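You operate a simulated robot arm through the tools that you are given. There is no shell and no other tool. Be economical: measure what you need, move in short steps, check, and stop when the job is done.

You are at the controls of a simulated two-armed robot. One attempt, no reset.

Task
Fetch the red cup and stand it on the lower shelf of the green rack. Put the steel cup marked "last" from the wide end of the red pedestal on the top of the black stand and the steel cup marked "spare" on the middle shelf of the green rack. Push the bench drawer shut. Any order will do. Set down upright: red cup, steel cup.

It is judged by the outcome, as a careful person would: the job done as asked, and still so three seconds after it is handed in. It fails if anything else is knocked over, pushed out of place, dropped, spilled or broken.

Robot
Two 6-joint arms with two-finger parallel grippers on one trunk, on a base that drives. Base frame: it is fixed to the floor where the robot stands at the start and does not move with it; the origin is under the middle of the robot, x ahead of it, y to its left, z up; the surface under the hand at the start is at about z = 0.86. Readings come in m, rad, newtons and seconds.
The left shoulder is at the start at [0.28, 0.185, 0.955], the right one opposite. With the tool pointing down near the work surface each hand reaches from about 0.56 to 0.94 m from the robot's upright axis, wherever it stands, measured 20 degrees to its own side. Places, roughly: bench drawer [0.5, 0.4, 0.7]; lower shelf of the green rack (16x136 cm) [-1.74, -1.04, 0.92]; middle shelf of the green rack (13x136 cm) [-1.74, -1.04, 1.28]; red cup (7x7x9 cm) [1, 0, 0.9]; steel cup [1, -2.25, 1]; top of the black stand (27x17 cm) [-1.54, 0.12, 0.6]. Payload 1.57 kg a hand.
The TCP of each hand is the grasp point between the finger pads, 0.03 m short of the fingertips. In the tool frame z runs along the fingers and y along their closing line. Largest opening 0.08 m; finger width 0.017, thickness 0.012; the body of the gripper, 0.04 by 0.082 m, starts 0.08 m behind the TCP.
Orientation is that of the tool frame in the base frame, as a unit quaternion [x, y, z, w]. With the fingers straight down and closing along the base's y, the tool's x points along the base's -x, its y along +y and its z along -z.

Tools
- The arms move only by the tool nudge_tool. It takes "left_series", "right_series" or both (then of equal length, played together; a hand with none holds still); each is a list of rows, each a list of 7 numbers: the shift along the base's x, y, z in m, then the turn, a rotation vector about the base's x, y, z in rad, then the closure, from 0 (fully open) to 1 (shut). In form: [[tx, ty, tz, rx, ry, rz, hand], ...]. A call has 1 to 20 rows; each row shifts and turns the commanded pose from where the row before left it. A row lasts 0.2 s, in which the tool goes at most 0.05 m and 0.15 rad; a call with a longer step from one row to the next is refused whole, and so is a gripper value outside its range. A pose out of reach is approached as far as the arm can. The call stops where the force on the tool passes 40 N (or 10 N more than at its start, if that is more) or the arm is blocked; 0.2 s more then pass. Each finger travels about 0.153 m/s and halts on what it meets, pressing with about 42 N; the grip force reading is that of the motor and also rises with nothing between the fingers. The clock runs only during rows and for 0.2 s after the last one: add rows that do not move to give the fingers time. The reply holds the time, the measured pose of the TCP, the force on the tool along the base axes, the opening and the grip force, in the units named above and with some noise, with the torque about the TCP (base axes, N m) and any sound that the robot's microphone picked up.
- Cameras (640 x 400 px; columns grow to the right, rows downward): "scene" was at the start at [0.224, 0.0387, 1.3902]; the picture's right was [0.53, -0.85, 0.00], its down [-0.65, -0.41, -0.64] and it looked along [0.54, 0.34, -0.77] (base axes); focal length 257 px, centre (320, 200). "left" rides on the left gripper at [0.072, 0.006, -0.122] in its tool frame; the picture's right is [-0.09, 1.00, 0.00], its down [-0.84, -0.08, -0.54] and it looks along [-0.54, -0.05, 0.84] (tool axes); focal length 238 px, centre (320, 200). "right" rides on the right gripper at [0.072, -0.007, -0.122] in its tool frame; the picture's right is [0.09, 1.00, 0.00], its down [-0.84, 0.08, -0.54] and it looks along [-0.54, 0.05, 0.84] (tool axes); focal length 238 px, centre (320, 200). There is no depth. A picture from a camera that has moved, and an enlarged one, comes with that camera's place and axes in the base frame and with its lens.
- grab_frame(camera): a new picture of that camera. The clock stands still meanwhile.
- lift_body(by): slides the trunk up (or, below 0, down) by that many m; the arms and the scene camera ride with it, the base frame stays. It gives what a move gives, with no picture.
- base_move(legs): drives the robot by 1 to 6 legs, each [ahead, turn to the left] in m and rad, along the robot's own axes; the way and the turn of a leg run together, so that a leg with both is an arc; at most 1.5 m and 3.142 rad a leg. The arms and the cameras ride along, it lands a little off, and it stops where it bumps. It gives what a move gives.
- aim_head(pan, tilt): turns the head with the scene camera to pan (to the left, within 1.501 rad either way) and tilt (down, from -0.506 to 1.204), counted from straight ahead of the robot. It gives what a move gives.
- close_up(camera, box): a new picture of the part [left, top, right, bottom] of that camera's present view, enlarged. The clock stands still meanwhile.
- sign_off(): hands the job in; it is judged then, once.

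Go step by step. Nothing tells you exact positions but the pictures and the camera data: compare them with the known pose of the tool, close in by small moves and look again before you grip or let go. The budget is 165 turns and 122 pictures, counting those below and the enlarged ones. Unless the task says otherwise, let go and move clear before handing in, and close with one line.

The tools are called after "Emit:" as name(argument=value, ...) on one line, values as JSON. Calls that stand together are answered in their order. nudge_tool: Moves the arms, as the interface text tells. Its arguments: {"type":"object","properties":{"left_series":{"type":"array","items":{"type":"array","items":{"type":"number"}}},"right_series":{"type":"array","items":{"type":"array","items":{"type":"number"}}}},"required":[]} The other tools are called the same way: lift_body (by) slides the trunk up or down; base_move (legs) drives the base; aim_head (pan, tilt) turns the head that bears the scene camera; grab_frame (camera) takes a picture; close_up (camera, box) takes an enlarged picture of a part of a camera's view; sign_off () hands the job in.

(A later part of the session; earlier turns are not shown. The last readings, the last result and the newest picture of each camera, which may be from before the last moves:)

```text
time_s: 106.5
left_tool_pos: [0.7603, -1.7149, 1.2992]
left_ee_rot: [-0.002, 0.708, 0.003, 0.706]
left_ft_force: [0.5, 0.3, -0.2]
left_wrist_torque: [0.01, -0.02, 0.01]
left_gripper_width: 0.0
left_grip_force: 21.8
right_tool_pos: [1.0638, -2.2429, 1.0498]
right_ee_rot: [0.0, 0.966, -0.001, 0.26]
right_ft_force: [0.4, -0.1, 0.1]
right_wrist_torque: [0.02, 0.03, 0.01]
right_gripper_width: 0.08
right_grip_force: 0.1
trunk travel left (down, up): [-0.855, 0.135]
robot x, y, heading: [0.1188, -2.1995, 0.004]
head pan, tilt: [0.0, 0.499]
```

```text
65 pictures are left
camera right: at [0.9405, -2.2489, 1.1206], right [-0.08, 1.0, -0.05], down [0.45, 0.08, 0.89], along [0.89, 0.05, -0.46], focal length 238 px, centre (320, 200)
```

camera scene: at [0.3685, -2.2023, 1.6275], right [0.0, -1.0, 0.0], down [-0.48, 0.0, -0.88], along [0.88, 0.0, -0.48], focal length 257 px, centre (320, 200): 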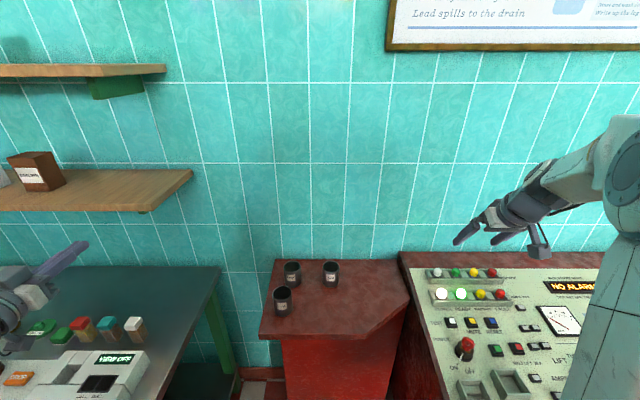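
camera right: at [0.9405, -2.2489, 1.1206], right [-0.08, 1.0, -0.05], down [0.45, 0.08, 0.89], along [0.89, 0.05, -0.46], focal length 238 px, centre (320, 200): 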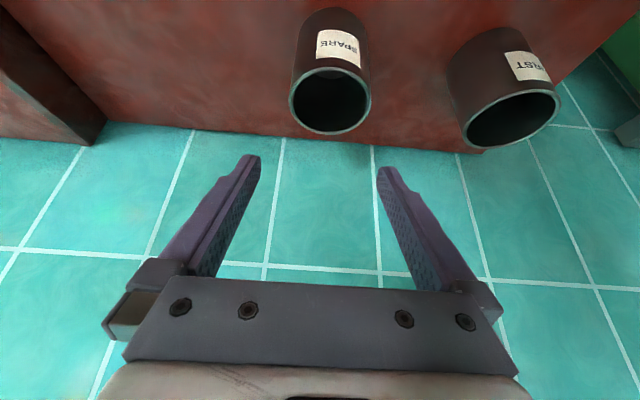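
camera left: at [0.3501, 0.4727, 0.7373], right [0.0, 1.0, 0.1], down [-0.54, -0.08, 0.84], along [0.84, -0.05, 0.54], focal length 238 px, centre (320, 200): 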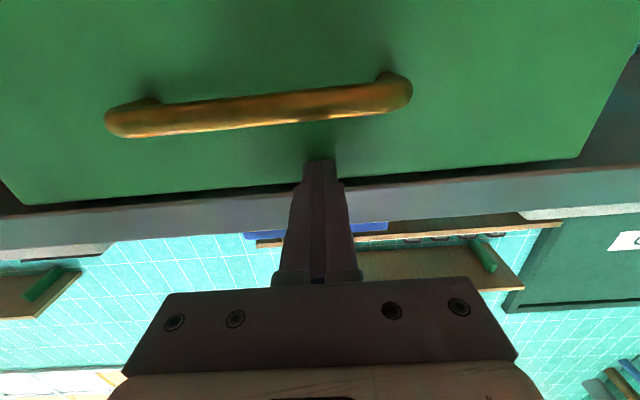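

Aligned within millimetres. Descend to z≈0.94 around SPARE.

Emit:
nudge_tool(right_series=[[0.006, 0.004, -0.02, 0, 0, 0, 0], [0, 0, -0.03, 0, 0, 0, 0], [0, 0, -0.03, 0, 0, 0, 0], [0, 0, -0.02, 0, 0, 0, 0], [0, 0, -0.008, 0, 0, 0, 0], [0, 0, 0, 0, 0, 0, 0]])

Emit:
grab_frame(camera="right")

```text
time_s: 108.0
left_tool_pos: [0.7612, -1.7147, 1.2986]
left_ee_rot: [-0.002, 0.709, 0.003, 0.705]
left_ft_force: [0.1, 0.3, 0.8]
left_wrist_torque: [-0.03, 0.02, 0.0]
left_gripper_width: 0.0
left_grip_force: 21.3
right_tool_pos: [1.0672, -2.2394, 0.9432]
right_ee_rot: [0.0, 0.966, 0.001, 0.26]
right_ft_force: [-0.6, -1.9, 0.1]
right_wrist_torque: [0.0, 0.04, 0.02]
right_gripper_width: 0.0801
right_grip_force: 0.1
trunk travel left (down, up): [-0.855, 0.135]
robot x, y, heading: [0.1207, -2.2021, 0.006]
head pan, tilt: [0.0, 0.499]
```

```text
64 pictures are left
camera right: at [0.9448, -2.2463, 1.013], right [-0.08, 1.0, -0.05], down [0.45, 0.08, 0.89], along [0.89, 0.05, -0.46], focal length 238 px, centre (320, 200)
```

right: 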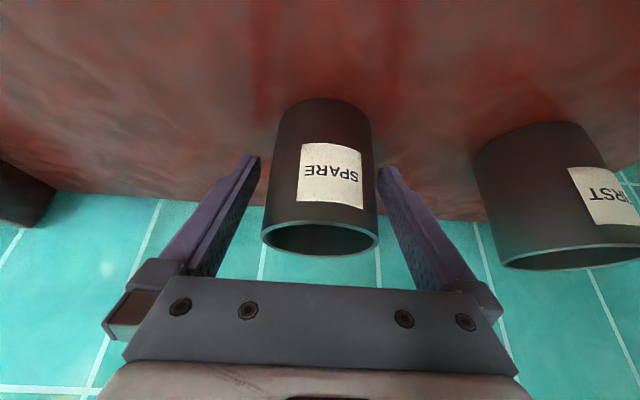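

Emit:
nudge_tool(right_series=[[0, 0, 0, 0, 0, 0, 1], [0, 0, 0, 0, 0, 0, 1], [0, 0, 0, 0, 0, 0, 1], [0, 0, 0.03, 0, 0, 0, 1], [0, 0, 0.03, 0, 0, 0, 1], [0, 0, 0.03, 0, 0, 0, 1], [0, 0, 0.02, 0, 0, 0, 1]])

Emit:
grab_frame(camera="right")

```text
time_s: 109.5
left_tool_pos: [0.76, -1.7166, 1.2997]
left_ee_rot: [-0.001, 0.709, 0.002, 0.705]
left_ft_force: [0.4, 0.5, 0.4]
left_wrist_torque: [-0.01, 0.04, 0.0]
left_gripper_width: 0.0002
left_grip_force: 21.0
right_tool_pos: [1.0684, -2.237, 1.0537]
right_ee_rot: [0.001, 0.965, -0.002, 0.262]
right_ft_force: [0.5, 0.1, -0.1]
right_wrist_torque: [-0.01, -0.02, -0.04]
right_gripper_width: 0.0601
right_grip_force: 42.0
trunk travel left (down, up): [-0.855, 0.135]
robot x, y, heading: [0.1161, -2.2024, 0.0]
head pan, tilt: [0.0, 0.499]
```

```text
63 pictures are left
camera right: at [0.9452, -2.2442, 1.1224], right [-0.08, 1.0, -0.05], down [0.45, 0.08, 0.89], along [0.89, 0.05, -0.45], focal length 238 px, centre (320, 200)
```

right: 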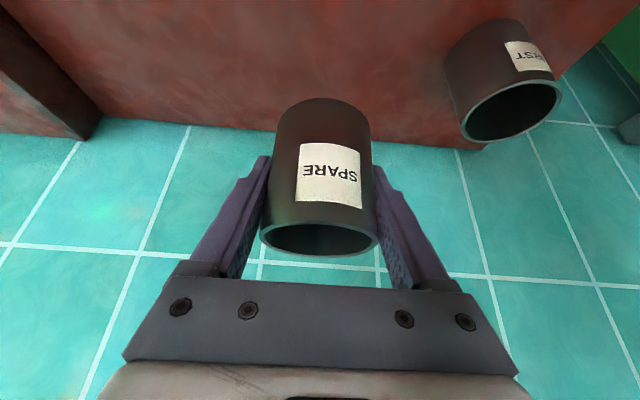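

SPARE is held. Draw the right hand back, then tilt and bring the left hand toward LAST.

Emit:
nudge_tool(right_series=[[-0.03, -0.005, 0.01, 0, 0, 0, 1], [-0.04, -0.01, 0.01, 0, 0, 0, 1], [-0.04, -0.015, 0, 0, 0, 0, 1], [-0.04, -0.02, 0, 0, 0, 0, 1], [-0.03, -0.02, 0, 0, 0, 0, 1], [-0.02, -0.02, 0, 0, 0, 0, 1], [0, 0, 0, 0, 0, 0, 1], [0, 0, 0, 0, 0, 0, 1]], left_series=[[0, 0, 0, 0, 0.131, 0, 0], [0, 0, 0, 0, 0.131, 0, 0], [0, 0, 0, 0, 0.131, 0, 0], [0, 0, 0, 0, 0.131, 0, 0], [0, 0, 0, 0, 0.131, 0, 0], [0, 0, 0, 0, 0.131, 0, 0], [0, 0, 0, 0, 0.131, 0, 0], [0, 0, 0, 0, 0.13, 0, 0]])

Emit:
grab_frame(camera="scene")

Emit:
grab_frame(camera="left")

```text
time_s: 111.3
left_tool_pos: [0.7592, -1.7139, 1.2992]
left_ee_rot: [0.001, 0.967, 0.003, 0.255]
left_ft_force: [-0.1, -0.2, 0.0]
left_wrist_torque: [0.0, -0.05, 0.0]
left_gripper_width: 0.0799
left_grip_force: 0.1
right_tool_pos: [0.8718, -2.3291, 1.0731]
right_ee_rot: [0.0, 0.966, 0.001, 0.26]
right_ft_force: [-0.9, -0.6, -0.6]
right_wrist_torque: [-0.01, -0.04, -0.04]
right_gripper_width: 0.0599
right_grip_force: 42.3
trunk travel left (down, up): [-0.855, 0.135]
robot x, y, heading: [0.119, -2.2011, -0.0]
head pan, tilt: [0.0, 0.499]
```

```text
62 pictures are left
camera scene: at [0.3689, -2.2021, 1.6274], right [0.0, -1.0, 0.0], down [-0.48, 0.0, -0.88], along [0.88, 0.0, -0.48], focal length 257 px, centre (320, 200)
```

scene: 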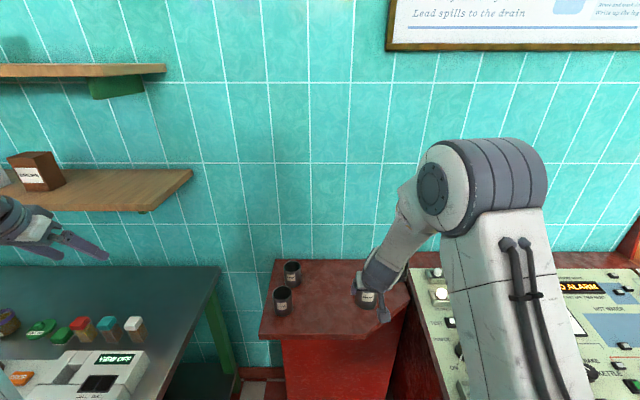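

```text
61 pictures are left
camera left: at [0.6384, -1.7095, 1.3689], right [0.08, 1.0, 0.05], down [0.46, -0.08, 0.88], along [0.88, -0.04, -0.47], focal length 238 px, centre (320, 200)
```

left: 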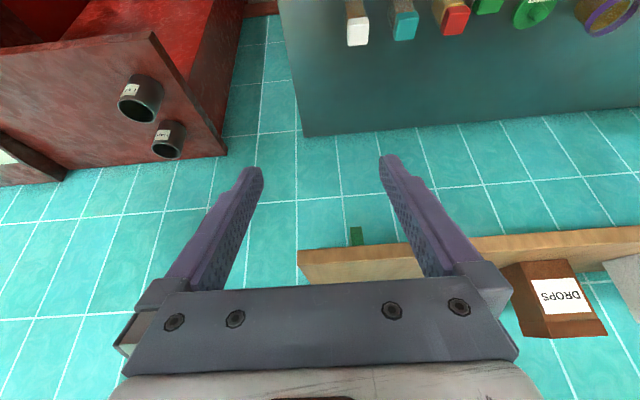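

LAST is at about (0.947, -2.078). Bring the left hand down and inward above it.

Emit:
nudge_tool(left_series=[[0, -0.04, -0.028, 0, 0, 0, 0], [0, -0.04, -0.028, 0, 0, 0, 0], [0.01, -0.04, -0.026, 0, 0, 0, 0], [0.02, -0.04, -0.02, 0, 0, 0, 0], [0.025, -0.038, -0.02, 0, 0, 0, 0], [0.025, -0.038, -0.02, 0, 0, 0, 0], [0.025, -0.038, -0.02, 0, 0, 0, 0], [0.03, -0.035, -0.02, 0, 0, 0, 0], [0.03, -0.035, -0.02, 0, 0, 0, 0], [0.02, -0.02, -0.02, 0, 0, 0, 0], [0, 0, 0, 0, 0, 0, 0]])

Emit:
grab_frame(camera="left")

Emit:
grab_frame(camera="scene")

```text
refused: row 8 steps farther than a row can; nothing moved
```

```text
60 pictures are left
camera left: at [0.6384, -1.7095, 1.3689], right [0.08, 1.0, 0.05], down [0.46, -0.08, 0.88], along [0.88, -0.04, -0.47], focal length 238 px, centre (320, 200)
```

left: 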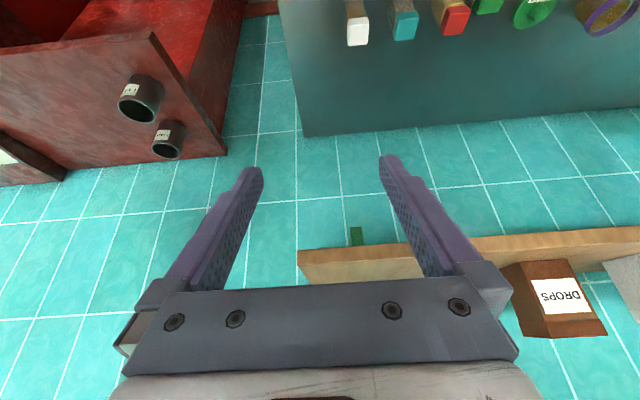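

```text
59 pictures are left
camera scene: at [0.3689, -2.2021, 1.6274], right [0.0, -1.0, 0.0], down [-0.48, 0.0, -0.88], along [0.88, 0.0, -0.48], focal length 257 px, centre (320, 200)
```

scene: 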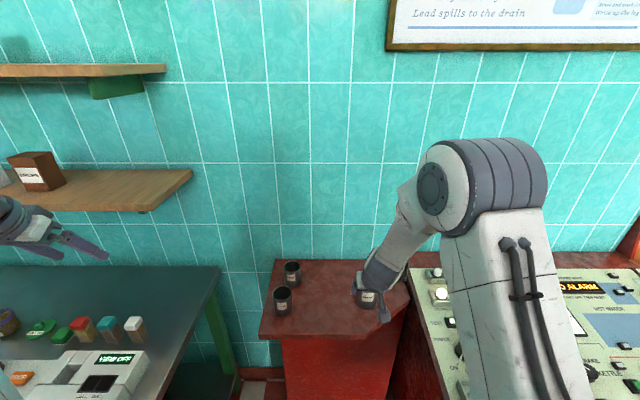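

One row was just too long; repeat with shorter rows.

Emit:
nudge_tool(left_series=[[0, -0.04, -0.028, 0, 0, 0, 0], [0, -0.04, -0.028, 0, 0, 0, 0], [0.01, -0.04, -0.025, 0, 0, 0, 0], [0.02, -0.038, -0.02, 0, 0, 0, 0], [0.02, -0.038, -0.02, 0, 0, 0, 0], [0.02, -0.038, -0.02, 0, 0, 0, 0], [0.02, -0.038, -0.02, 0, 0, 0, 0], [0.025, -0.035, -0.02, 0, 0, 0, 0], [0.025, -0.035, -0.02, 0, 0, 0, 0], [0.025, -0.022, -0.02, 0, 0, 0, 0], [0.023, 0, -0.02, 0, 0, 0, 0], [0, 0, 0, 0, 0, 0, 0]])

Emit:
grab_frame(camera="left")

```text
time_s: 114.0
left_tool_pos: [0.9496, -2.0812, 1.0574]
left_ee_rot: [-0.001, 0.967, 0.003, 0.255]
left_ft_force: [-0.9, 0.0, 0.2]
left_wrist_torque: [-0.04, 0.0, 0.01]
left_gripper_width: 0.0801
left_grip_force: 0.0
right_tool_pos: [0.871, -2.3277, 1.0737]
right_ee_rot: [0.001, 0.966, 0.0, 0.259]
right_ft_force: [-0.5, 0.4, -1.0]
right_wrist_torque: [0.01, 0.02, 0.02]
right_gripper_width: 0.06
right_grip_force: 41.8
trunk travel left (down, up): [-0.855, 0.135]
robot x, y, heading: [0.1146, -2.2018, -0.0]
head pan, tilt: [0.0, 0.499]
```

```text
58 pictures are left
camera left: at [0.8271, -2.0745, 1.1278], right [0.08, 1.0, 0.05], down [0.46, -0.08, 0.88], along [0.88, -0.04, -0.46], focal length 238 px, centre (320, 200)
```

left: 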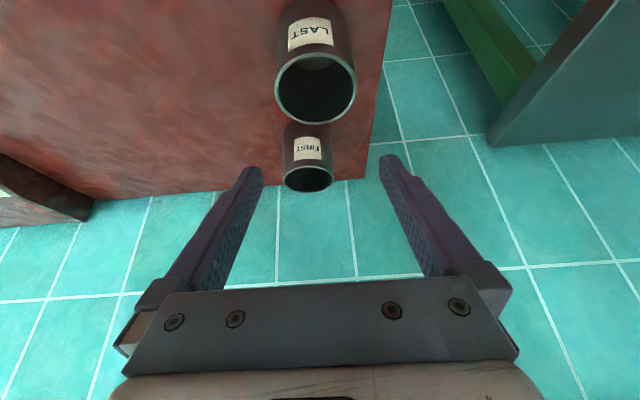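

Aligned over LAST; FIRST is well behind. Descend and grip.

Emit:
nudge_tool(left_series=[[0, 0.003, -0.02, 0, 0, 0, 0], [0, 0, -0.03, 0, 0, 0, 0], [0, 0, -0.03, 0, 0, 0, 0], [0, 0, -0.02, 0, 0, 0, 0], [0, 0, -0.013, 0, 0, 0, 0], [0, 0, 0, 0, 0, 0, 0]])

Emit:
grab_frame(camera="left")

```text
time_s: 115.3
left_tool_pos: [0.9474, -2.0764, 0.9441]
left_ee_rot: [0.0, 0.967, 0.002, 0.255]
left_ft_force: [1.0, -0.4, 0.0]
left_wrist_torque: [0.01, -0.05, -0.05]
left_gripper_width: 0.08
left_grip_force: 0.1
right_tool_pos: [0.8709, -2.3286, 1.0745]
right_ee_rot: [0.0, 0.966, 0.0, 0.259]
right_ft_force: [1.0, 0.1, -1.0]
right_wrist_torque: [0.0, 0.05, -0.02]
right_gripper_width: 0.0599
right_grip_force: 42.3
trunk travel left (down, up): [-0.855, 0.135]
robot x, y, heading: [0.1165, -2.204, -0.0]
head pan, tilt: [0.0, 0.499]
```

```text
57 pictures are left
camera left: at [0.8256, -2.0714, 1.0145], right [0.08, 1.0, 0.05], down [0.46, -0.08, 0.88], along [0.88, -0.04, -0.46], focal length 238 px, centre (320, 200)
```

left: 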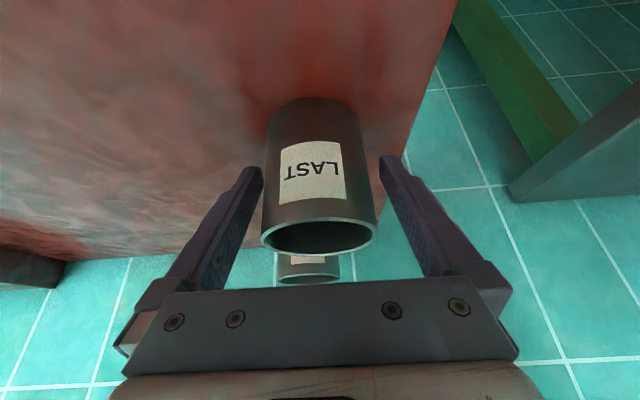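

Emit:
nudge_tool(left_series=[[0.001, -0.0025, 0, 0, 0, 0, 0], [0, 0, 0, 0, 0, 0, 1], [0, 0, 0, 0, 0, 0, 1], [0, 0, 0, 0, 0, 0, 1], [0, 0, 0.03, 0, 0, 0, 1], [0, 0, 0.03, 0, 0, 0, 1], [0, 0, 0.03, 0, 0, 0, 1], [0, 0, 0.03, 0, 0, 0, 1]])

Emit:
grab_frame(camera="left")

```text
time_s: 117.2
left_tool_pos: [0.9493, -2.0809, 1.0645]
left_ee_rot: [0.001, 0.967, 0.004, 0.256]
left_ft_force: [0.7, -0.2, -1.0]
left_wrist_torque: [-0.02, 0.01, -0.05]
left_gripper_width: 0.0592
left_grip_force: 41.8
right_tool_pos: [0.8717, -2.3286, 1.0739]
right_ee_rot: [0.001, 0.966, -0.001, 0.259]
right_ft_force: [-0.6, -0.7, -0.2]
right_wrist_torque: [0.02, 0.02, 0.01]
right_gripper_width: 0.0597
right_grip_force: 42.4
trunk travel left (down, up): [-0.855, 0.135]
robot x, y, heading: [0.1204, -2.2009, 0.004]
head pan, tilt: [0.0, 0.499]
```

```text
56 pictures are left
camera left: at [0.8261, -2.0739, 1.1348], right [0.08, 1.0, 0.05], down [0.46, -0.08, 0.88], along [0.89, -0.05, -0.46], focal length 238 px, centre (320, 200)
```

left: 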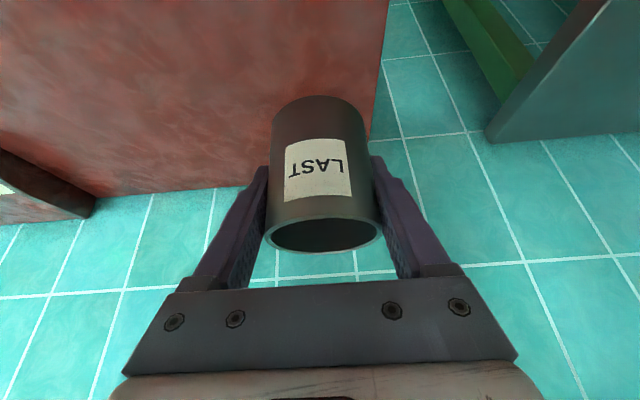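

Both cups held. Draw the left hand back a bit, then back the base away.

Emit:
nudge_tool(left_series=[[-0.03, 0.01, 0.01, 0, 0, 0, 1], [-0.03, 0.02, 0, 0, 0, 0, 1], [-0.03, 0.02, 0, 0, 0, 0, 1], [0, 0.03, 0, 0, 0, 0, 1], [0, 0, 0, 0, 0, 0, 1]])

Emit:
base_move(legs=[[-0.4, 0]])

Emit:
grab_frame(camera="scene")

```text
time_s: 118.3
left_tool_pos: [0.856, -2.0227, 1.0707]
left_ee_rot: [-0.001, 0.967, 0.009, 0.254]
left_ft_force: [0.5, 0.6, -0.3]
left_wrist_torque: [-0.01, 0.0, 0.0]
left_gripper_width: 0.0594
left_grip_force: 42.6
left hand out of reach, approached as far as the arm can: row 4
right_tool_pos: [0.8704, -2.3281, 1.0733]
right_ee_rot: [0.0, 0.966, 0.001, 0.259]
right_ft_force: [0.2, -0.2, -1.2]
right_wrist_torque: [0.04, -0.02, -0.03]
right_gripper_width: 0.0599
right_grip_force: 41.8
trunk travel left (down, up): [-0.855, 0.135]
robot x, y, heading: [0.1218, -2.203, 0.003]
head pan, tilt: [0.0, 0.499]
```

```text
time_s: 120.8
left_tool_pos: [0.457, -2.0222, 1.0732]
left_ee_rot: [-0.004, 0.967, 0.009, 0.254]
left_ft_force: [0.9, 0.0, -0.5]
left_wrist_torque: [0.02, 0.02, -0.02]
left_gripper_width: 0.0597
left_grip_force: 42.4
right_tool_pos: [0.4713, -2.3286, 1.0738]
right_ee_rot: [-0.001, 0.966, 0.0, 0.26]
right_ft_force: [1.4, -0.2, -0.4]
right_wrist_torque: [-0.01, 0.03, -0.02]
right_gripper_width: 0.0599
right_grip_force: 41.8
trunk travel left (down, up): [-0.855, 0.135]
robot x, y, heading: [-0.2802, -2.2044, 0.002]
head pan, tilt: [0.0, 0.499]
```

```text
55 pictures are left
camera scene: at [-0.03, -2.2029, 1.6274], right [0.0, -1.0, 0.0], down [-0.48, 0.0, -0.88], along [0.88, 0.0, -0.48], focal length 257 px, centre (320, 200)
```

scene: 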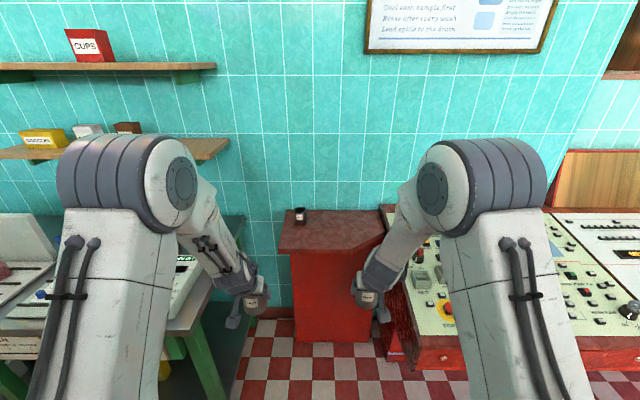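

Only FIRST remains on the pedestal. Drive to the rack for SPARE (middle shelf gap near y≈-0.77).

Emit:
base_move(legs=[[0, 1.947], [1.408, 0], [0, 1.192]])

Emit:
lift_body(by=0.134)

Emit:
aim_head(pan=-0.1, tilt=0.45)

Emit:
grab_frame(camera="scene")

```text
time_s: 135.1
left_tool_pos: [-1.4767, -1.0565, 1.0713]
left_ee_rot: [0.967, -0.027, -0.253, 0.001]
left_ft_force: [-0.3, -0.2, -1.7]
left_wrist_torque: [0.0, -0.02, 0.0]
left_gripper_width: 0.0598
left_grip_force: 42.5
right_tool_pos: [-1.4743, -0.7505, 1.0745]
right_ee_rot: [0.965, -0.029, -0.26, -0.007]
right_ft_force: [-0.2, 0.8, -1.6]
right_wrist_torque: [0.0, 0.0, -0.02]
right_gripper_width: 0.0598
right_grip_force: 42.3
trunk travel left (down, up): [-0.855, 0.135]
robot x, y, heading: [-0.7314, -0.9217, 3.083]
head pan, tilt: [0.0, 0.499]
```

```text
time_s: 136.7
left_tool_pos: [-1.4782, -1.0565, 1.2062]
left_ee_rot: [0.967, -0.028, -0.254, 0.0]
left_ft_force: [0.4, -0.2, -1.1]
left_wrist_torque: [-0.04, 0.03, 0.01]
left_gripper_width: 0.0598
left_grip_force: 42.3
right_tool_pos: [-1.4753, -0.7511, 1.2076]
right_ee_rot: [0.965, -0.029, -0.259, -0.008]
right_ft_force: [-0.1, -0.1, -0.9]
right_wrist_torque: [-0.03, 0.0, 0.02]
right_gripper_width: 0.0595
right_grip_force: 42.0
trunk travel left (down, up): [-0.989, 0.001]
robot x, y, heading: [-0.7331, -0.925, 3.085]
head pan, tilt: [0.0, 0.499]
```

```text
time_s: 137.4
left_tool_pos: [-1.4783, -1.0571, 1.2073]
left_ee_rot: [0.967, -0.027, -0.254, 0.001]
left_ft_force: [0.2, -0.3, -1.1]
left_wrist_torque: [0.03, -0.03, 0.0]
left_gripper_width: 0.0594
left_grip_force: 41.9
right_tool_pos: [-1.4749, -0.7509, 1.2068]
right_ee_rot: [0.965, -0.029, -0.26, -0.007]
right_ft_force: [0.6, 0.2, -0.7]
right_wrist_torque: [0.0, -0.01, 0.0]
right_gripper_width: 0.0597
right_grip_force: 41.6
trunk travel left (down, up): [-0.989, 0.001]
robot x, y, heading: [-0.7307, -0.9234, 3.087]
head pan, tilt: [-0.099, 0.45]
```

```text
54 pictures are left
camera scene: at [-0.9841, -0.9017, 1.7659], right [0.16, 0.99, 0.0], down [0.43, -0.07, -0.9], along [-0.89, 0.14, -0.44], focal length 257 px, centre (320, 200)
```

scene: 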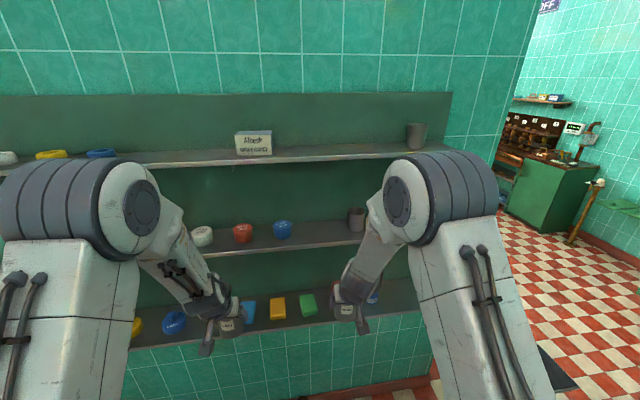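

Heading is slightly off; correct it and close in a little. The gap on the middle shelf is centred near y≈-0.785.

Emit:
base_move(legs=[[0, 0.055], [0.08, 0]])

Emit:
nudge_tool(right_series=[[0, 0, 0.03, 0, 0, 0, 1], [0, 0, 0.03, 0, 0, 0, 1], [0, 0, 0.03, 0, 0, 0, 1], [0, 0, 0.03, 0, 0, 0, 1], [0, 0, 0.02, 0, 0, 0, 1], [0, 0, 0, 0, 0, 0, 1]])

Emit:
grab_frame(camera="right")

Emit:
grab_frame(camera="scene")

```text
time_s: 138.8
left_tool_pos: [-1.5488, -1.0985, 1.2058]
left_ee_rot: [0.967, -0.001, -0.254, 0.007]
left_ft_force: [-0.5, -0.9, -1.9]
left_wrist_torque: [0.04, -0.01, -0.01]
left_gripper_width: 0.0596
left_grip_force: 42.4
right_tool_pos: [-1.5632, -0.793, 1.2085]
right_ee_rot: [0.966, -0.002, -0.26, -0.001]
right_ft_force: [0.3, -0.7, -1.3]
right_wrist_torque: [0.0, -0.03, 0.0]
right_gripper_width: 0.0595
right_grip_force: 41.8
trunk travel left (down, up): [-0.989, 0.001]
robot x, y, heading: [-0.8141, -0.9215, 3.142]
head pan, tilt: [-0.099, 0.45]
```

```text
time_s: 140.2
left_tool_pos: [-1.5488, -1.098, 1.2065]
left_ee_rot: [0.967, 0.0, -0.254, 0.008]
left_ft_force: [0.0, -0.4, -1.4]
left_wrist_torque: [0.02, 0.03, -0.02]
left_gripper_width: 0.0597
left_grip_force: 42.0
right_tool_pos: [-1.5604, -0.796, 1.3468]
right_ee_rot: [0.965, -0.003, -0.262, -0.004]
right_ft_force: [0.0, -0.1, -1.3]
right_wrist_torque: [-0.01, 0.0, 0.01]
right_gripper_width: 0.0597
right_grip_force: 41.8
right hand out of reach, approached as far as the arm can: row 5
trunk travel left (down, up): [-0.989, 0.001]
robot x, y, heading: [-0.8125, -0.9212, 3.145]
head pan, tilt: [-0.099, 0.45]
```

```text
53 pictures are left
camera right: at [-1.4372, -0.7913, 1.417], right [0.07, -1.0, -0.05], down [-0.45, -0.08, 0.89], along [-0.89, -0.04, -0.45], focal length 238 px, centre (320, 200)
```

right: 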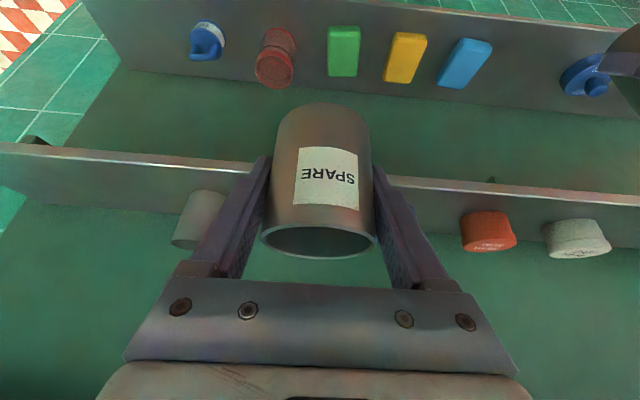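

```text
52 pictures are left
camera scene: at [-1.0638, -0.9156, 1.7659], right [0.1, 0.99, 0.0], down [0.43, -0.04, -0.9], along [-0.9, 0.09, -0.44], focal length 257 px, centre (320, 200)
```

scene: 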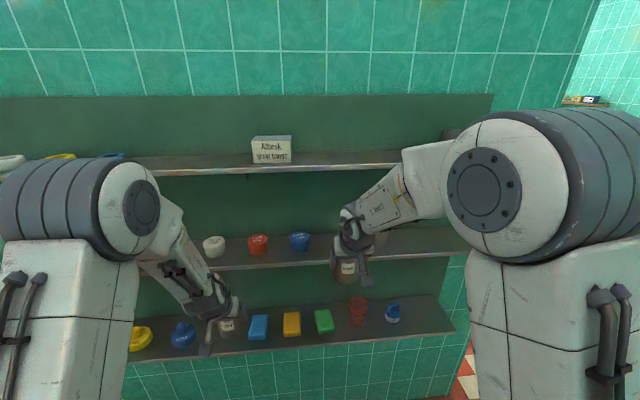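

Height clears the shelf edge by ~2–3 cm. Slide SPARE in halfway and check.

Emit:
nudge_tool(right_series=[[-0.03, 0.003, 0, 0, 0, 0, 1], [-0.03, 0.002, 0, 0, 0, 0, 1], [-0.03, 0.002, 0, 0, 0, 0, 1], [0, 0, 0, 0, 0, 0, 1]])

Emit:
grab_frame(camera="right")

Emit:
close_up(camera="scene", box=[240, 110, 480, 260])

```text
time_s: 141.2
left_tool_pos: [-1.5489, -1.0987, 1.2065]
left_ee_rot: [0.967, 0.0, -0.254, 0.008]
left_ft_force: [0.9, -0.5, -0.4]
left_wrist_torque: [0.0, -0.01, 0.02]
left_gripper_width: 0.0593
left_grip_force: 41.8
right_tool_pos: [-1.6349, -0.8112, 1.3269]
right_ee_rot: [0.964, -0.005, -0.266, -0.009]
right_ft_force: [-0.4, 0.2, -1.2]
right_wrist_torque: [0.02, 0.03, 0.01]
right_gripper_width: 0.0596
right_grip_force: 42.4
right hand out of reach, approached as far as the arm can: row 1, 2, 3
trunk travel left (down, up): [-0.989, 0.001]
robot x, y, heading: [-0.8133, -0.9236, 3.144]
head pan, tilt: [-0.099, 0.45]
```

```text
51 pictures are left
camera right: at [-1.5124, -0.8083, 1.3964], right [0.07, -1.0, -0.06], down [-0.44, -0.08, 0.89], along [-0.89, -0.03, -0.45], focal length 238 px, centre (320, 200)
```

right: 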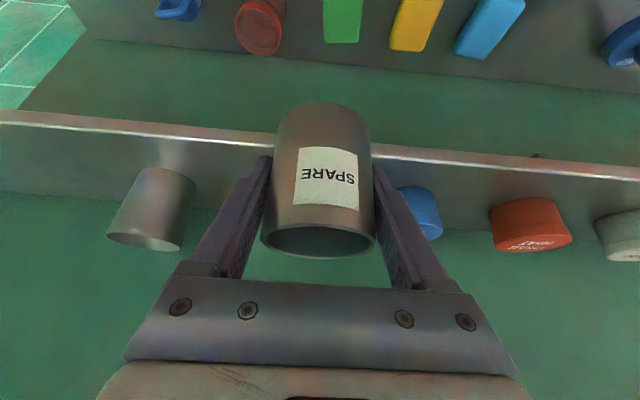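

```text
2.67 times, centred on (360, 185) of scene
camera zoom: at [-1.0642, -0.9157, 1.7659], right [0.1, 0.99, 0.0], down [0.43, -0.04, -0.9], along [-0.9, 0.09, -0.44], focal length 685 px, centre (213, 240)
```

zoom: 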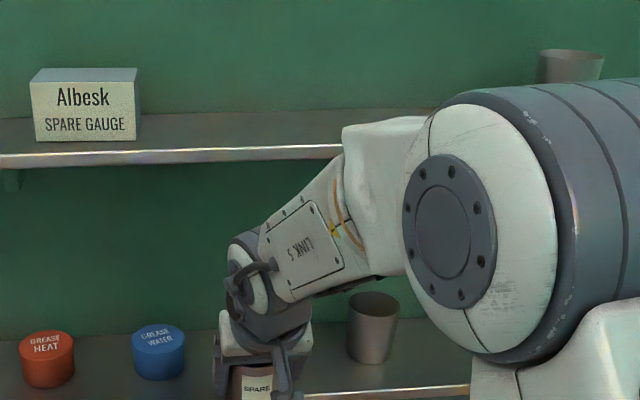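

The arm sags at this height and distance – the wrist bend limit at this tilt. I'll pull the hand back out; then re-approach with the base closer, at the shelf's right end (y≈-0.49, free there and no pump in front of the base).

Emit:
nudge_tool(right_series=[[0.03, 0.005, 0.008, 0, 0, 0, 1], [0.03, 0.005, 0.008, 0, 0, 0, 1], [0.03, 0.005, 0, 0, 0, 0, 1], [0, 0, 0, 0, 0, 0, 1]])

Emit:
base_move(legs=[[-0.3, 0], [0, -0.933], [0.396, 0], [0, 0.933]])

Emit:
aim_head(pan=0.0, tilt=0.7)

Emit:
grab_frame(camera="scene")

```text
time_s: 142.2
left_tool_pos: [-1.5483, -1.0977, 1.2051]
left_ee_rot: [0.967, -0.001, -0.254, 0.007]
left_ft_force: [0.3, 0.2, -0.9]
left_wrist_torque: [0.01, 0.03, -0.02]
left_gripper_width: 0.0593
left_grip_force: 42.4
right_tool_pos: [-1.5472, -0.7977, 1.3423]
right_ee_rot: [0.965, -0.002, -0.261, -0.001]
right_ft_force: [0.9, -0.4, -0.9]
right_wrist_torque: [-0.02, -0.02, -0.02]
right_gripper_width: 0.0596
right_grip_force: 41.7
trunk travel left (down, up): [-0.989, 0.001]
robot x, y, heading: [-0.812, -0.9233, 3.143]
head pan, tilt: [-0.099, 0.45]
```

```text
time_s: 151.1
left_tool_pos: [-1.4859, -0.799, 1.2052]
left_ee_rot: [0.967, 0.011, -0.254, 0.011]
left_ft_force: [-0.2, 0.3, -0.9]
left_wrist_torque: [0.0, 0.02, 0.03]
left_gripper_width: 0.0596
left_grip_force: 42.4
right_tool_pos: [-1.49, -0.4992, 1.3433]
right_ee_rot: [0.965, 0.008, -0.261, 0.003]
right_ft_force: [1.6, -0.3, -0.7]
right_wrist_torque: [-0.03, 0.04, -0.01]
right_gripper_width: 0.0593
right_grip_force: 42.1
trunk travel left (down, up): [-0.989, 0.001]
robot x, y, heading: [-0.7539, -0.6058, -3.122]
head pan, tilt: [-0.099, 0.45]
```

```text
time_s: 151.9
left_tool_pos: [-1.4861, -0.7994, 1.2059]
left_ee_rot: [0.967, 0.011, -0.254, 0.011]
left_ft_force: [-0.7, -0.5, -1.6]
left_wrist_torque: [-0.02, -0.01, 0.0]
left_gripper_width: 0.0595
left_grip_force: 42.2
right_tool_pos: [-1.4914, -0.499, 1.3427]
right_ee_rot: [0.966, 0.009, -0.26, 0.003]
right_ft_force: [0.0, 0.2, -1.6]
right_wrist_torque: [-0.02, -0.02, 0.01]
right_gripper_width: 0.0597
right_grip_force: 42.5
trunk travel left (down, up): [-0.989, 0.001]
robot x, y, heading: [-0.7505, -0.6044, -3.119]
head pan, tilt: [0.0, 0.7]
```

```text
49 pictures are left
camera scene: at [-0.9988, -0.615, 1.7438], right [-0.02, 1.0, 0.0], down [0.64, 0.01, -0.77], along [-0.77, -0.02, -0.64], focal length 257 px, centre (320, 200)
```

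scene: 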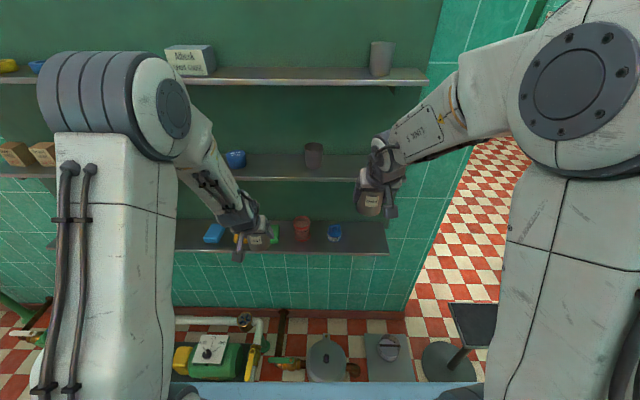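

I'll lower the left hand (clear of the middle shelf), straighten heading and drive closer.

Emit:
nudge_tool(left_series=[[0, -0.02, -0.03, 0, 0, 0, 1], [0, -0.02, -0.03, 0, 0, 0, 1], [0, -0.02, -0.03, 0, 0, 0, 1], [0, -0.02, -0.03, 0, 0, 0, 1], [0, 0, 0, 0, 0, 0, 1]])

Emit:
base_move(legs=[[0, -0.022], [0.1, 0]])

Emit:
grab_frame(camera="scene")

Emit:
grab_frame(camera="right")

```text
time_s: 153.1
left_tool_pos: [-1.4827, -0.797, 1.1786]
left_ee_rot: [0.968, 0.012, -0.25, 0.018]
left_ft_force: [-0.2, 0.4, -0.8]
left_wrist_torque: [-0.02, 0.0, 0.0]
left_gripper_width: 0.0594
left_grip_force: 41.7
left hand out of reach, approached as far as the arm can: row 1, 2, 3, 4
right_tool_pos: [-1.4908, -0.4978, 1.3425]
right_ee_rot: [0.965, 0.01, -0.26, 0.003]
right_ft_force: [-0.5, -0.5, -1.5]
right_wrist_torque: [0.01, 0.01, 0.0]
right_gripper_width: 0.0596
right_grip_force: 42.0
trunk travel left (down, up): [-0.989, 0.001]
robot x, y, heading: [-0.7509, -0.6032, -3.119]
head pan, tilt: [0.0, 0.7]
```

```text
time_s: 154.6
left_tool_pos: [-1.5879, -0.782, 1.1781]
left_ee_rot: [0.968, 0.002, -0.249, 0.015]
left_ft_force: [-0.2, -1.1, -0.4]
left_wrist_torque: [-0.02, 0.01, -0.03]
left_gripper_width: 0.0592
left_grip_force: 42.4
right_tool_pos: [-1.5876, -0.4829, 1.3428]
right_ee_rot: [0.966, -0.002, -0.259, -0.001]
right_ft_force: [-0.8, 0.2, -0.9]
right_wrist_torque: [0.0, 0.02, -0.03]
right_gripper_width: 0.0595
right_grip_force: 42.1
trunk travel left (down, up): [-0.989, 0.001]
robot x, y, heading: [-0.8491, -0.6077, -3.142]
head pan, tilt: [0.0, 0.7]
```

```text
48 pictures are left
camera scene: at [-1.0982, -0.6101, 1.7436], right [0.0, 1.0, 0.0], down [0.64, 0.0, -0.76], along [-0.76, 0.0, -0.64], focal length 257 px, centre (320, 200)
```

scene: 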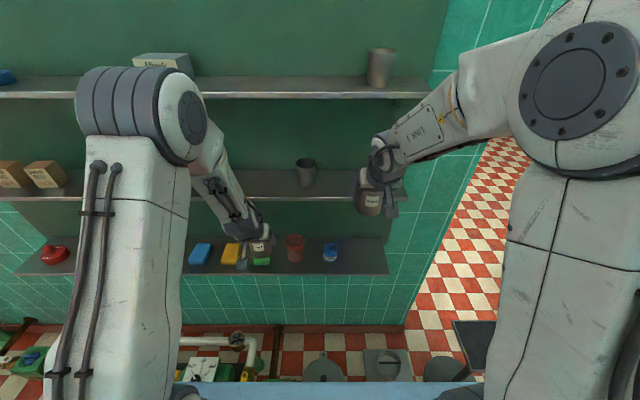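

```text
47 pictures are left
camera right: at [-1.4647, -0.4776, 1.4128], right [0.08, -1.0, -0.05], down [-0.45, -0.08, 0.89], along [-0.89, -0.05, -0.46], focal length 238 px, centre (320, 200)
```

right: 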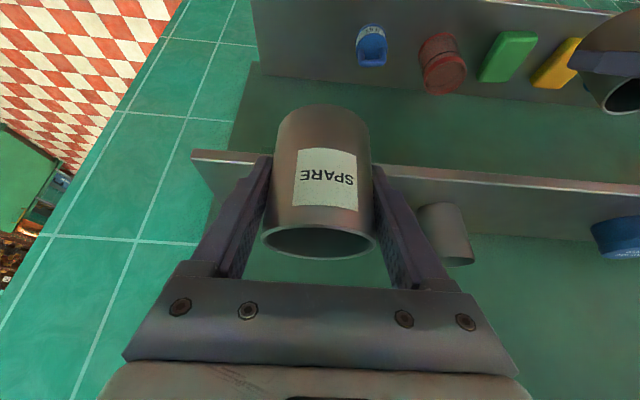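

Emit:
nudge_tool(left_series=[[0.02, 0.0, -0.01, 0, 0, 0, 1], [0.02, 0.0, -0.02, 0, 0, 0, 1], [0.01, 0.0, -0.02, 0, 0, 0, 1], [0, 0, 0, 0, 0, 0, 1]])

```text
time_s: 155.6
left_tool_pos: [-1.5416, -0.7564, 1.1361]
left_ee_rot: [0.968, 0.004, -0.249, 0.021]
left_ft_force: [0.2, 0.2, -1.1]
left_wrist_torque: [0.0, 0.0, -0.02]
left_gripper_width: 0.0592
left_grip_force: 41.8
left hand out of reach, approached as far as the arm can: row 2, 3
right_tool_pos: [-1.5876, -0.4842, 1.3434]
right_ee_rot: [0.966, -0.002, -0.259, 0.0]
right_ft_force: [0.1, 0.1, 0.2]
right_wrist_torque: [0.02, -0.01, -0.01]
right_gripper_width: 0.0598
right_grip_force: 42.3
trunk travel left (down, up): [-0.989, 0.001]
robot x, y, heading: [-0.8519, -0.6127, -3.141]
head pan, tilt: [0.0, 0.7]
```

Emit:
base_move(legs=[[0.07, 0]])

Emit:
nudge_tool(right_series=[[-0.02, -0.005, 0, 0, 0, 0, 1], [-0.015, -0.005, 0, 0, 0, 0, 1], [0, 0, 0, 0, 0, 0, 1]])

Emit:
grab_frame(camera="right")

Emit:
grab_frame(camera="scene")

```text
time_s: 156.6
left_tool_pos: [-1.6135, -0.7574, 1.1353]
left_ee_rot: [0.969, 0.003, -0.248, 0.02]
left_ft_force: [0.5, -0.3, -0.7]
left_wrist_torque: [0.0, -0.02, -0.06]
left_gripper_width: 0.0596
left_grip_force: 42.0
right_tool_pos: [-1.6596, -0.4831, 1.342]
right_ee_rot: [0.965, -0.001, -0.26, 0.001]
right_ft_force: [0.0, 0.7, -0.7]
right_wrist_torque: [0.0, 0.01, -0.03]
right_gripper_width: 0.0595
right_grip_force: 42.3
trunk travel left (down, up): [-0.989, 0.001]
robot x, y, heading: [-0.9251, -0.6063, -3.133]
head pan, tilt: [0.0, 0.7]
```

```text
time_s: 157.4
left_tool_pos: [-1.6125, -0.7574, 1.135]
left_ee_rot: [0.968, 0.003, -0.248, 0.019]
left_ft_force: [0.0, 0.3, -1.8]
left_wrist_torque: [-0.02, 0.02, 0.01]
left_gripper_width: 0.0597
left_grip_force: 42.4
right_tool_pos: [-1.6953, -0.4948, 1.3419]
right_ee_rot: [0.966, -0.003, -0.26, -0.003]
right_ft_force: [0.0, 0.4, -1.1]
right_wrist_torque: [0.0, 0.0, -0.03]
right_gripper_width: 0.0598
right_grip_force: 42.1
trunk travel left (down, up): [-0.989, 0.001]
robot x, y, heading: [-0.9248, -0.6097, -3.142]
head pan, tilt: [0.0, 0.7]
```

```text
46 pictures are left
camera right: at [-1.5714, -0.4889, 1.4118], right [0.07, -1.0, -0.05], down [-0.45, -0.08, 0.89], along [-0.89, -0.04, -0.45], focal length 238 px, centre (320, 200)
```

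right: 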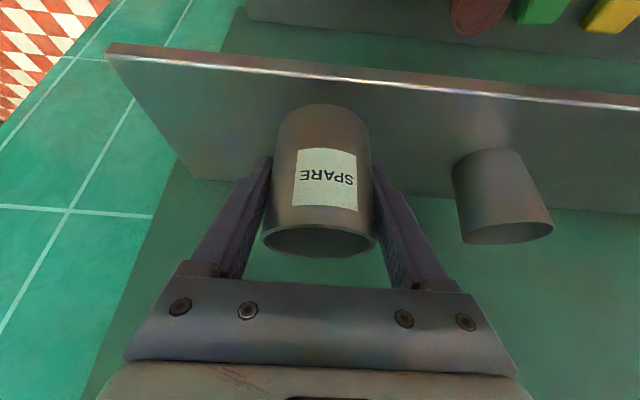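

```text
45 pictures are left
camera scene: at [-1.1694, -0.6103, 1.7438], right [0.0, 1.0, 0.0], down [0.64, 0.0, -0.76], along [-0.76, 0.0, -0.64], focal length 257 px, centre (320, 200)
```

scene: 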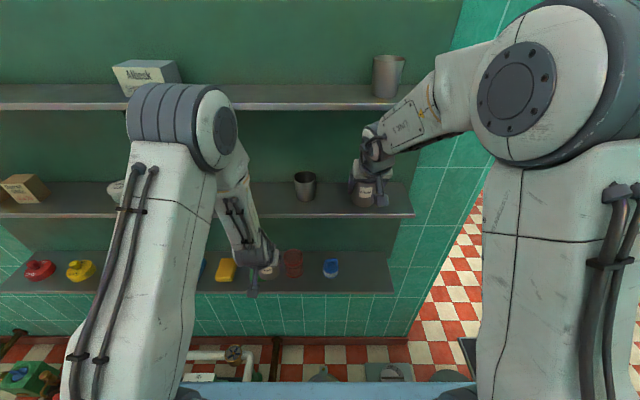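

SPARE is over the shelf near its front. Move in 1.7 cm and lower gently to contact.

Emit:
nudge_tool(right_series=[[-0.017, 0, 0, 0, 0, 0, 1], [0, 0, -0.008, 0, 0, 0, 1], [0, 0, -0.005, 0, 0, 0, 1], [0, 0, 0, 0, 0, 0, 1]])

Emit:
close_up(camera="scene", box=[270, 110, 430, 210])

```text
time_s: 158.4
left_tool_pos: [-1.6127, -0.7575, 1.1362]
left_ee_rot: [0.969, 0.004, -0.248, 0.019]
left_ft_force: [0.1, 0.1, -0.3]
left_wrist_torque: [-0.03, -0.01, 0.01]
left_gripper_width: 0.0593
left_grip_force: 42.2
right_tool_pos: [-1.7124, -0.4947, 1.3298]
right_ee_rot: [0.965, -0.002, -0.261, -0.002]
right_ft_force: [-0.5, 0.2, -1.1]
right_wrist_torque: [-0.01, 0.0, 0.01]
right_gripper_width: 0.0595
right_grip_force: 41.9
trunk travel left (down, up): [-0.989, 0.001]
robot x, y, heading: [-0.9244, -0.6058, -3.141]
head pan, tilt: [0.0, 0.7]
```

```text
4.00 times, centred on (350, 160) of scene
camera zoom: at [-1.1696, -0.6103, 1.7437], right [0.0, 1.0, 0.0], down [0.64, 0.0, -0.76], along [-0.76, 0.0, -0.64], focal length 1028 px, centre (200, 360)
```

zoom: 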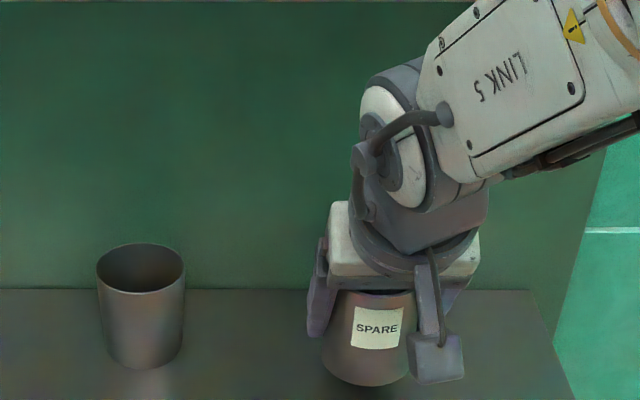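

Emit:
nudge_tool(right_series=[[0, 0, -0.004, 0, 0, 0, 1], [0, 0, -0.004, 0, 0, 0, 1], [0, 0, -0.004, 0, 0, 0, 1], [0, 0, 0, 0, 0, 0, 1]])

```text
time_s: 159.4
left_tool_pos: [-1.6132, -0.7581, 1.136]
left_ee_rot: [0.968, 0.003, -0.249, 0.02]
left_ft_force: [0.9, 0.4, -0.5]
left_wrist_torque: [-0.01, 0.01, 0.0]
left_gripper_width: 0.0595
left_grip_force: 41.6
right_tool_pos: [-1.7115, -0.4951, 1.3177]
right_ee_rot: [0.966, -0.002, -0.26, -0.002]
right_ft_force: [-0.2, -0.1, -0.5]
right_wrist_torque: [-0.03, 0.02, -0.02]
right_gripper_width: 0.0597
right_grip_force: 41.6
trunk travel left (down, up): [-0.989, 0.001]
robot x, y, heading: [-0.9227, -0.611, -3.145]
head pan, tilt: [0.0, 0.7]
```

Still free of contact; a few more millimetres.

Emit:
nudge_tool(right_series=[[0, 0, -0.004, 0, 0, 0, 1], [0, 0, -0.003, 0, 0, 0, 1], [0, 0, 0, 0, 0, 0, 1]])

Emit:
grab_frame(camera="right")

```text
time_s: 160.2
left_tool_pos: [-1.6113, -0.7576, 1.1356]
left_ee_rot: [0.968, 0.004, -0.248, 0.02]
left_ft_force: [-0.3, -0.1, -1.2]
left_wrist_torque: [-0.01, 0.01, 0.0]
left_gripper_width: 0.0594
left_grip_force: 41.5
right_tool_pos: [-1.7119, -0.4937, 1.3135]
right_ee_rot: [0.965, -0.001, -0.262, 0.0]
right_ft_force: [0.5, 1.5, 14.6]
right_wrist_torque: [0.01, -0.44, 0.01]
right_gripper_width: 0.0593
right_grip_force: 41.4
trunk travel left (down, up): [-0.989, 0.001]
robot x, y, heading: [-0.9203, -0.6024, -3.14]
head pan, tilt: [0.0, 0.7]
```

```text
43 pictures are left
camera right: at [-1.5881, -0.4878, 1.3824], right [0.08, -1.0, -0.05], down [-0.45, -0.08, 0.89], along [-0.89, -0.05, -0.45], focal length 238 px, centre (320, 200)
```

right: 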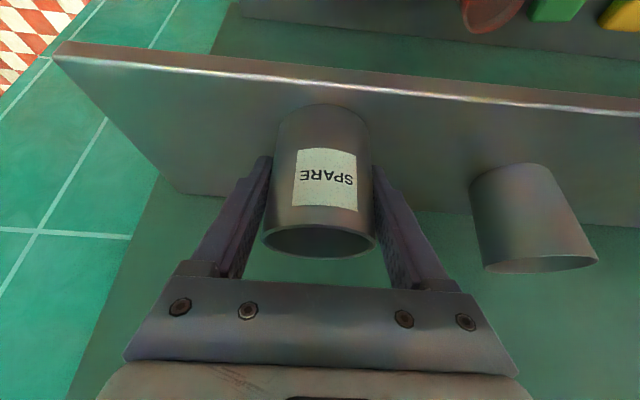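

Contact, but the cup is close to the front edge; lift 8 mm, move 2 cm deeper, set down again.

Emit:
nudge_tool(right_series=[[0, 0, 0.01, 0, 0, 0, 1], [-0.01, 0, 0, 0, 0, 0, 1], [-0.01, 0, 0, 0, 0, 0, 1], [0, 0, -0.005, 0, 0, 0, 1], [0, 0, -0.003, 0, 0, 0, 1], [0, 0, -0.002, 0, 0, 0, 1], [0, 0, 0, 0, 0, 0, 1]])

```text
time_s: 161.8
left_tool_pos: [-1.6114, -0.7576, 1.1369]
left_ee_rot: [0.968, 0.004, -0.249, 0.021]
left_ft_force: [-0.3, 0.1, -0.6]
left_wrist_torque: [0.02, 0.02, 0.02]
left_gripper_width: 0.0591
left_grip_force: 41.5
right_tool_pos: [-1.7329, -0.4943, 1.3133]
right_ee_rot: [0.965, -0.002, -0.263, -0.003]
right_ft_force: [3.4, -1.2, 12.3]
right_wrist_torque: [-0.22, -0.39, -0.02]
right_gripper_width: 0.0594
right_grip_force: 42.0
trunk travel left (down, up): [-0.989, 0.001]
robot x, y, heading: [-0.9256, -0.6057, -3.144]
head pan, tilt: [0.0, 0.7]
```

Down with light contact. Open the fingers.

Emit:
nudge_tool(right_series=[[0, 0, 0.001, 0, 0, 0, 0.5], [0, 0, 0, 0, 0, 0, 0], [0, 0, 0, 0, 0, 0, 0]])

Emit:
grab_frame(camera="right")

```text
time_s: 162.6
left_tool_pos: [-1.613, -0.7569, 1.1357]
left_ee_rot: [0.968, 0.003, -0.249, 0.02]
left_ft_force: [0.6, -0.1, -1.0]
left_wrist_torque: [0.02, 0.0, -0.01]
left_gripper_width: 0.0594
left_grip_force: 41.5
right_tool_pos: [-1.7308, -0.4945, 1.3116]
right_ee_rot: [0.965, -0.003, -0.261, -0.003]
right_ft_force: [-0.2, -0.2, 0.0]
right_wrist_torque: [0.01, -0.02, 0.03]
right_gripper_width: 0.0802
right_grip_force: 0.0
trunk travel left (down, up): [-0.989, 0.001]
robot x, y, heading: [-0.9245, -0.6074, -3.142]
head pan, tilt: [0.0, 0.7]
```

```text
42 pictures are left
camera right: at [-1.6077, -0.4885, 1.3815], right [0.07, -1.0, -0.05], down [-0.45, -0.08, 0.89], along [-0.89, -0.04, -0.45], focal length 238 px, centre (320, 200)
```

right: 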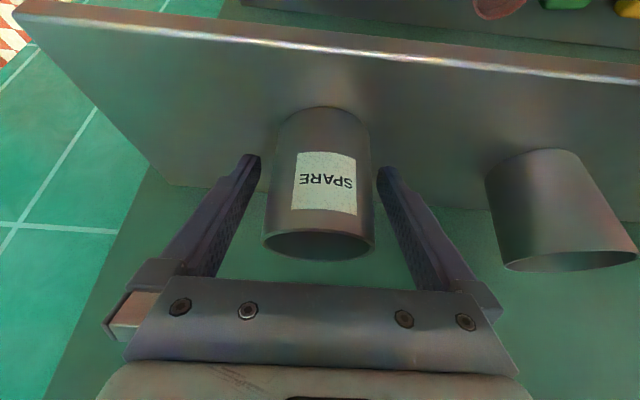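

SPARE stands free. Withdraw straight back horizontally so the fingers slide past its sides.

Emit:
nudge_tool(right_series=[[0.015, 0, 0.005, 0, 0, 0, 0], [0.015, 0, 0.005, 0, 0, 0, 0], [0.02, 0, 0.005, 0, 0, 0, 0], [0.02, 0, 0, 0, 0, 0, 0], [0.02, 0, 0, 0, 0, 0, 0]])

Emit:
grab_frame(camera="right")

```text
time_s: 163.8
left_tool_pos: [-1.6124, -0.7587, 1.1353]
left_ee_rot: [0.968, 0.003, -0.249, 0.019]
left_ft_force: [0.0, -0.2, -1.3]
left_wrist_torque: [0.0, 0.03, 0.01]
left_gripper_width: 0.0596
left_grip_force: 42.1
right_tool_pos: [-1.6421, -0.4926, 1.3283]
right_ee_rot: [0.966, -0.001, -0.26, -0.001]
right_ft_force: [-0.6, 0.3, -0.4]
right_wrist_torque: [-0.01, 0.03, 0.05]
right_gripper_width: 0.0801
right_grip_force: 0.0
trunk travel left (down, up): [-0.989, 0.001]
robot x, y, heading: [-0.9263, -0.6055, -3.145]
head pan, tilt: [0.0, 0.7]
```

```text
41 pictures are left
camera right: at [-1.5187, -0.487, 1.3978], right [0.08, -1.0, -0.05], down [-0.45, -0.08, 0.89], along [-0.89, -0.05, -0.46], focal length 238 px, centre (320, 200)
```

right: 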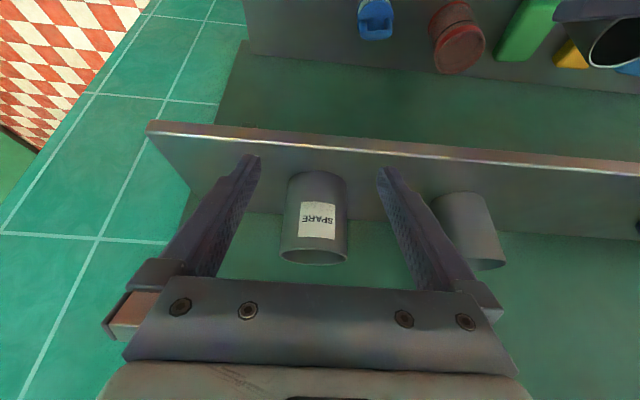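

SPARE stands well on the middle shelf. Back off and drive in front of the black stand with LAST in the left hand.

Emit:
base_move(legs=[[-0.35, 0], [0, -1.43], [0.885, 0], [0, 1.43]])

Emit:
aim_head(pan=0.1, tilt=0.9)

Emit:
grab_frame(camera="scene")

```text
time_s: 177.3
left_tool_pos: [-1.4019, 0.1177, 1.1353]
left_ee_rot: [0.968, 0.001, -0.249, 0.019]
left_ft_force: [0.3, -0.3, -1.7]
left_wrist_torque: [0.02, 0.02, 0.0]
left_gripper_width: 0.0596
left_grip_force: 42.2
right_tool_pos: [-1.4296, 0.3824, 1.3285]
right_ee_rot: [0.966, -0.005, -0.26, -0.002]
right_ft_force: [-0.6, -0.7, 0.1]
right_wrist_torque: [-0.04, -0.02, 0.02]
right_gripper_width: 0.08
right_grip_force: 0.0
trunk travel left (down, up): [-0.989, 0.001]
robot x, y, heading: [-0.7085, 0.2675, 3.141]
head pan, tilt: [0.0, 0.7]
```

```text
time_s: 178.0
left_tool_pos: [-1.4003, 0.1187, 1.1357]
left_ee_rot: [0.969, 0.001, -0.248, 0.019]
left_ft_force: [-0.2, -0.7, -0.1]
left_wrist_torque: [-0.03, 0.02, -0.01]
left_gripper_width: 0.0595
left_grip_force: 41.8
right_tool_pos: [-1.4289, 0.3834, 1.3277]
right_ee_rot: [0.966, -0.004, -0.259, -0.001]
right_ft_force: [0.4, 0.4, 0.3]
right_wrist_torque: [0.0, 0.01, 0.04]
right_gripper_width: 0.0802
right_grip_force: 0.0
trunk travel left (down, up): [-0.989, 0.001]
robot x, y, heading: [-0.7088, 0.2664, 3.142]
head pan, tilt: [0.099, 0.901]
```

```text
40 pictures are left
camera scene: at [-0.947, 0.2556, 1.7276], right [-0.1, 1.0, 0.0], down [0.78, 0.08, -0.62], along [-0.62, -0.06, -0.78], focal length 257 px, centre (320, 200)
```

scene: 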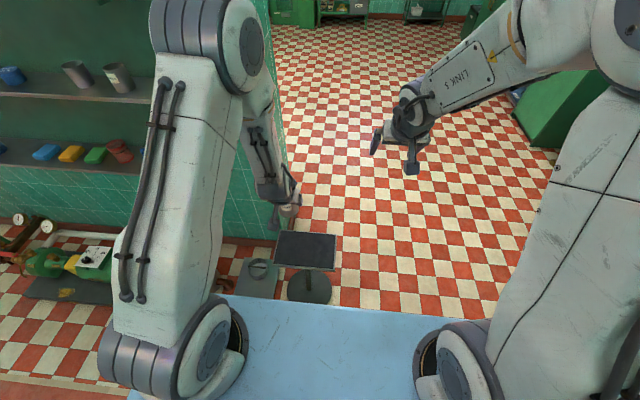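

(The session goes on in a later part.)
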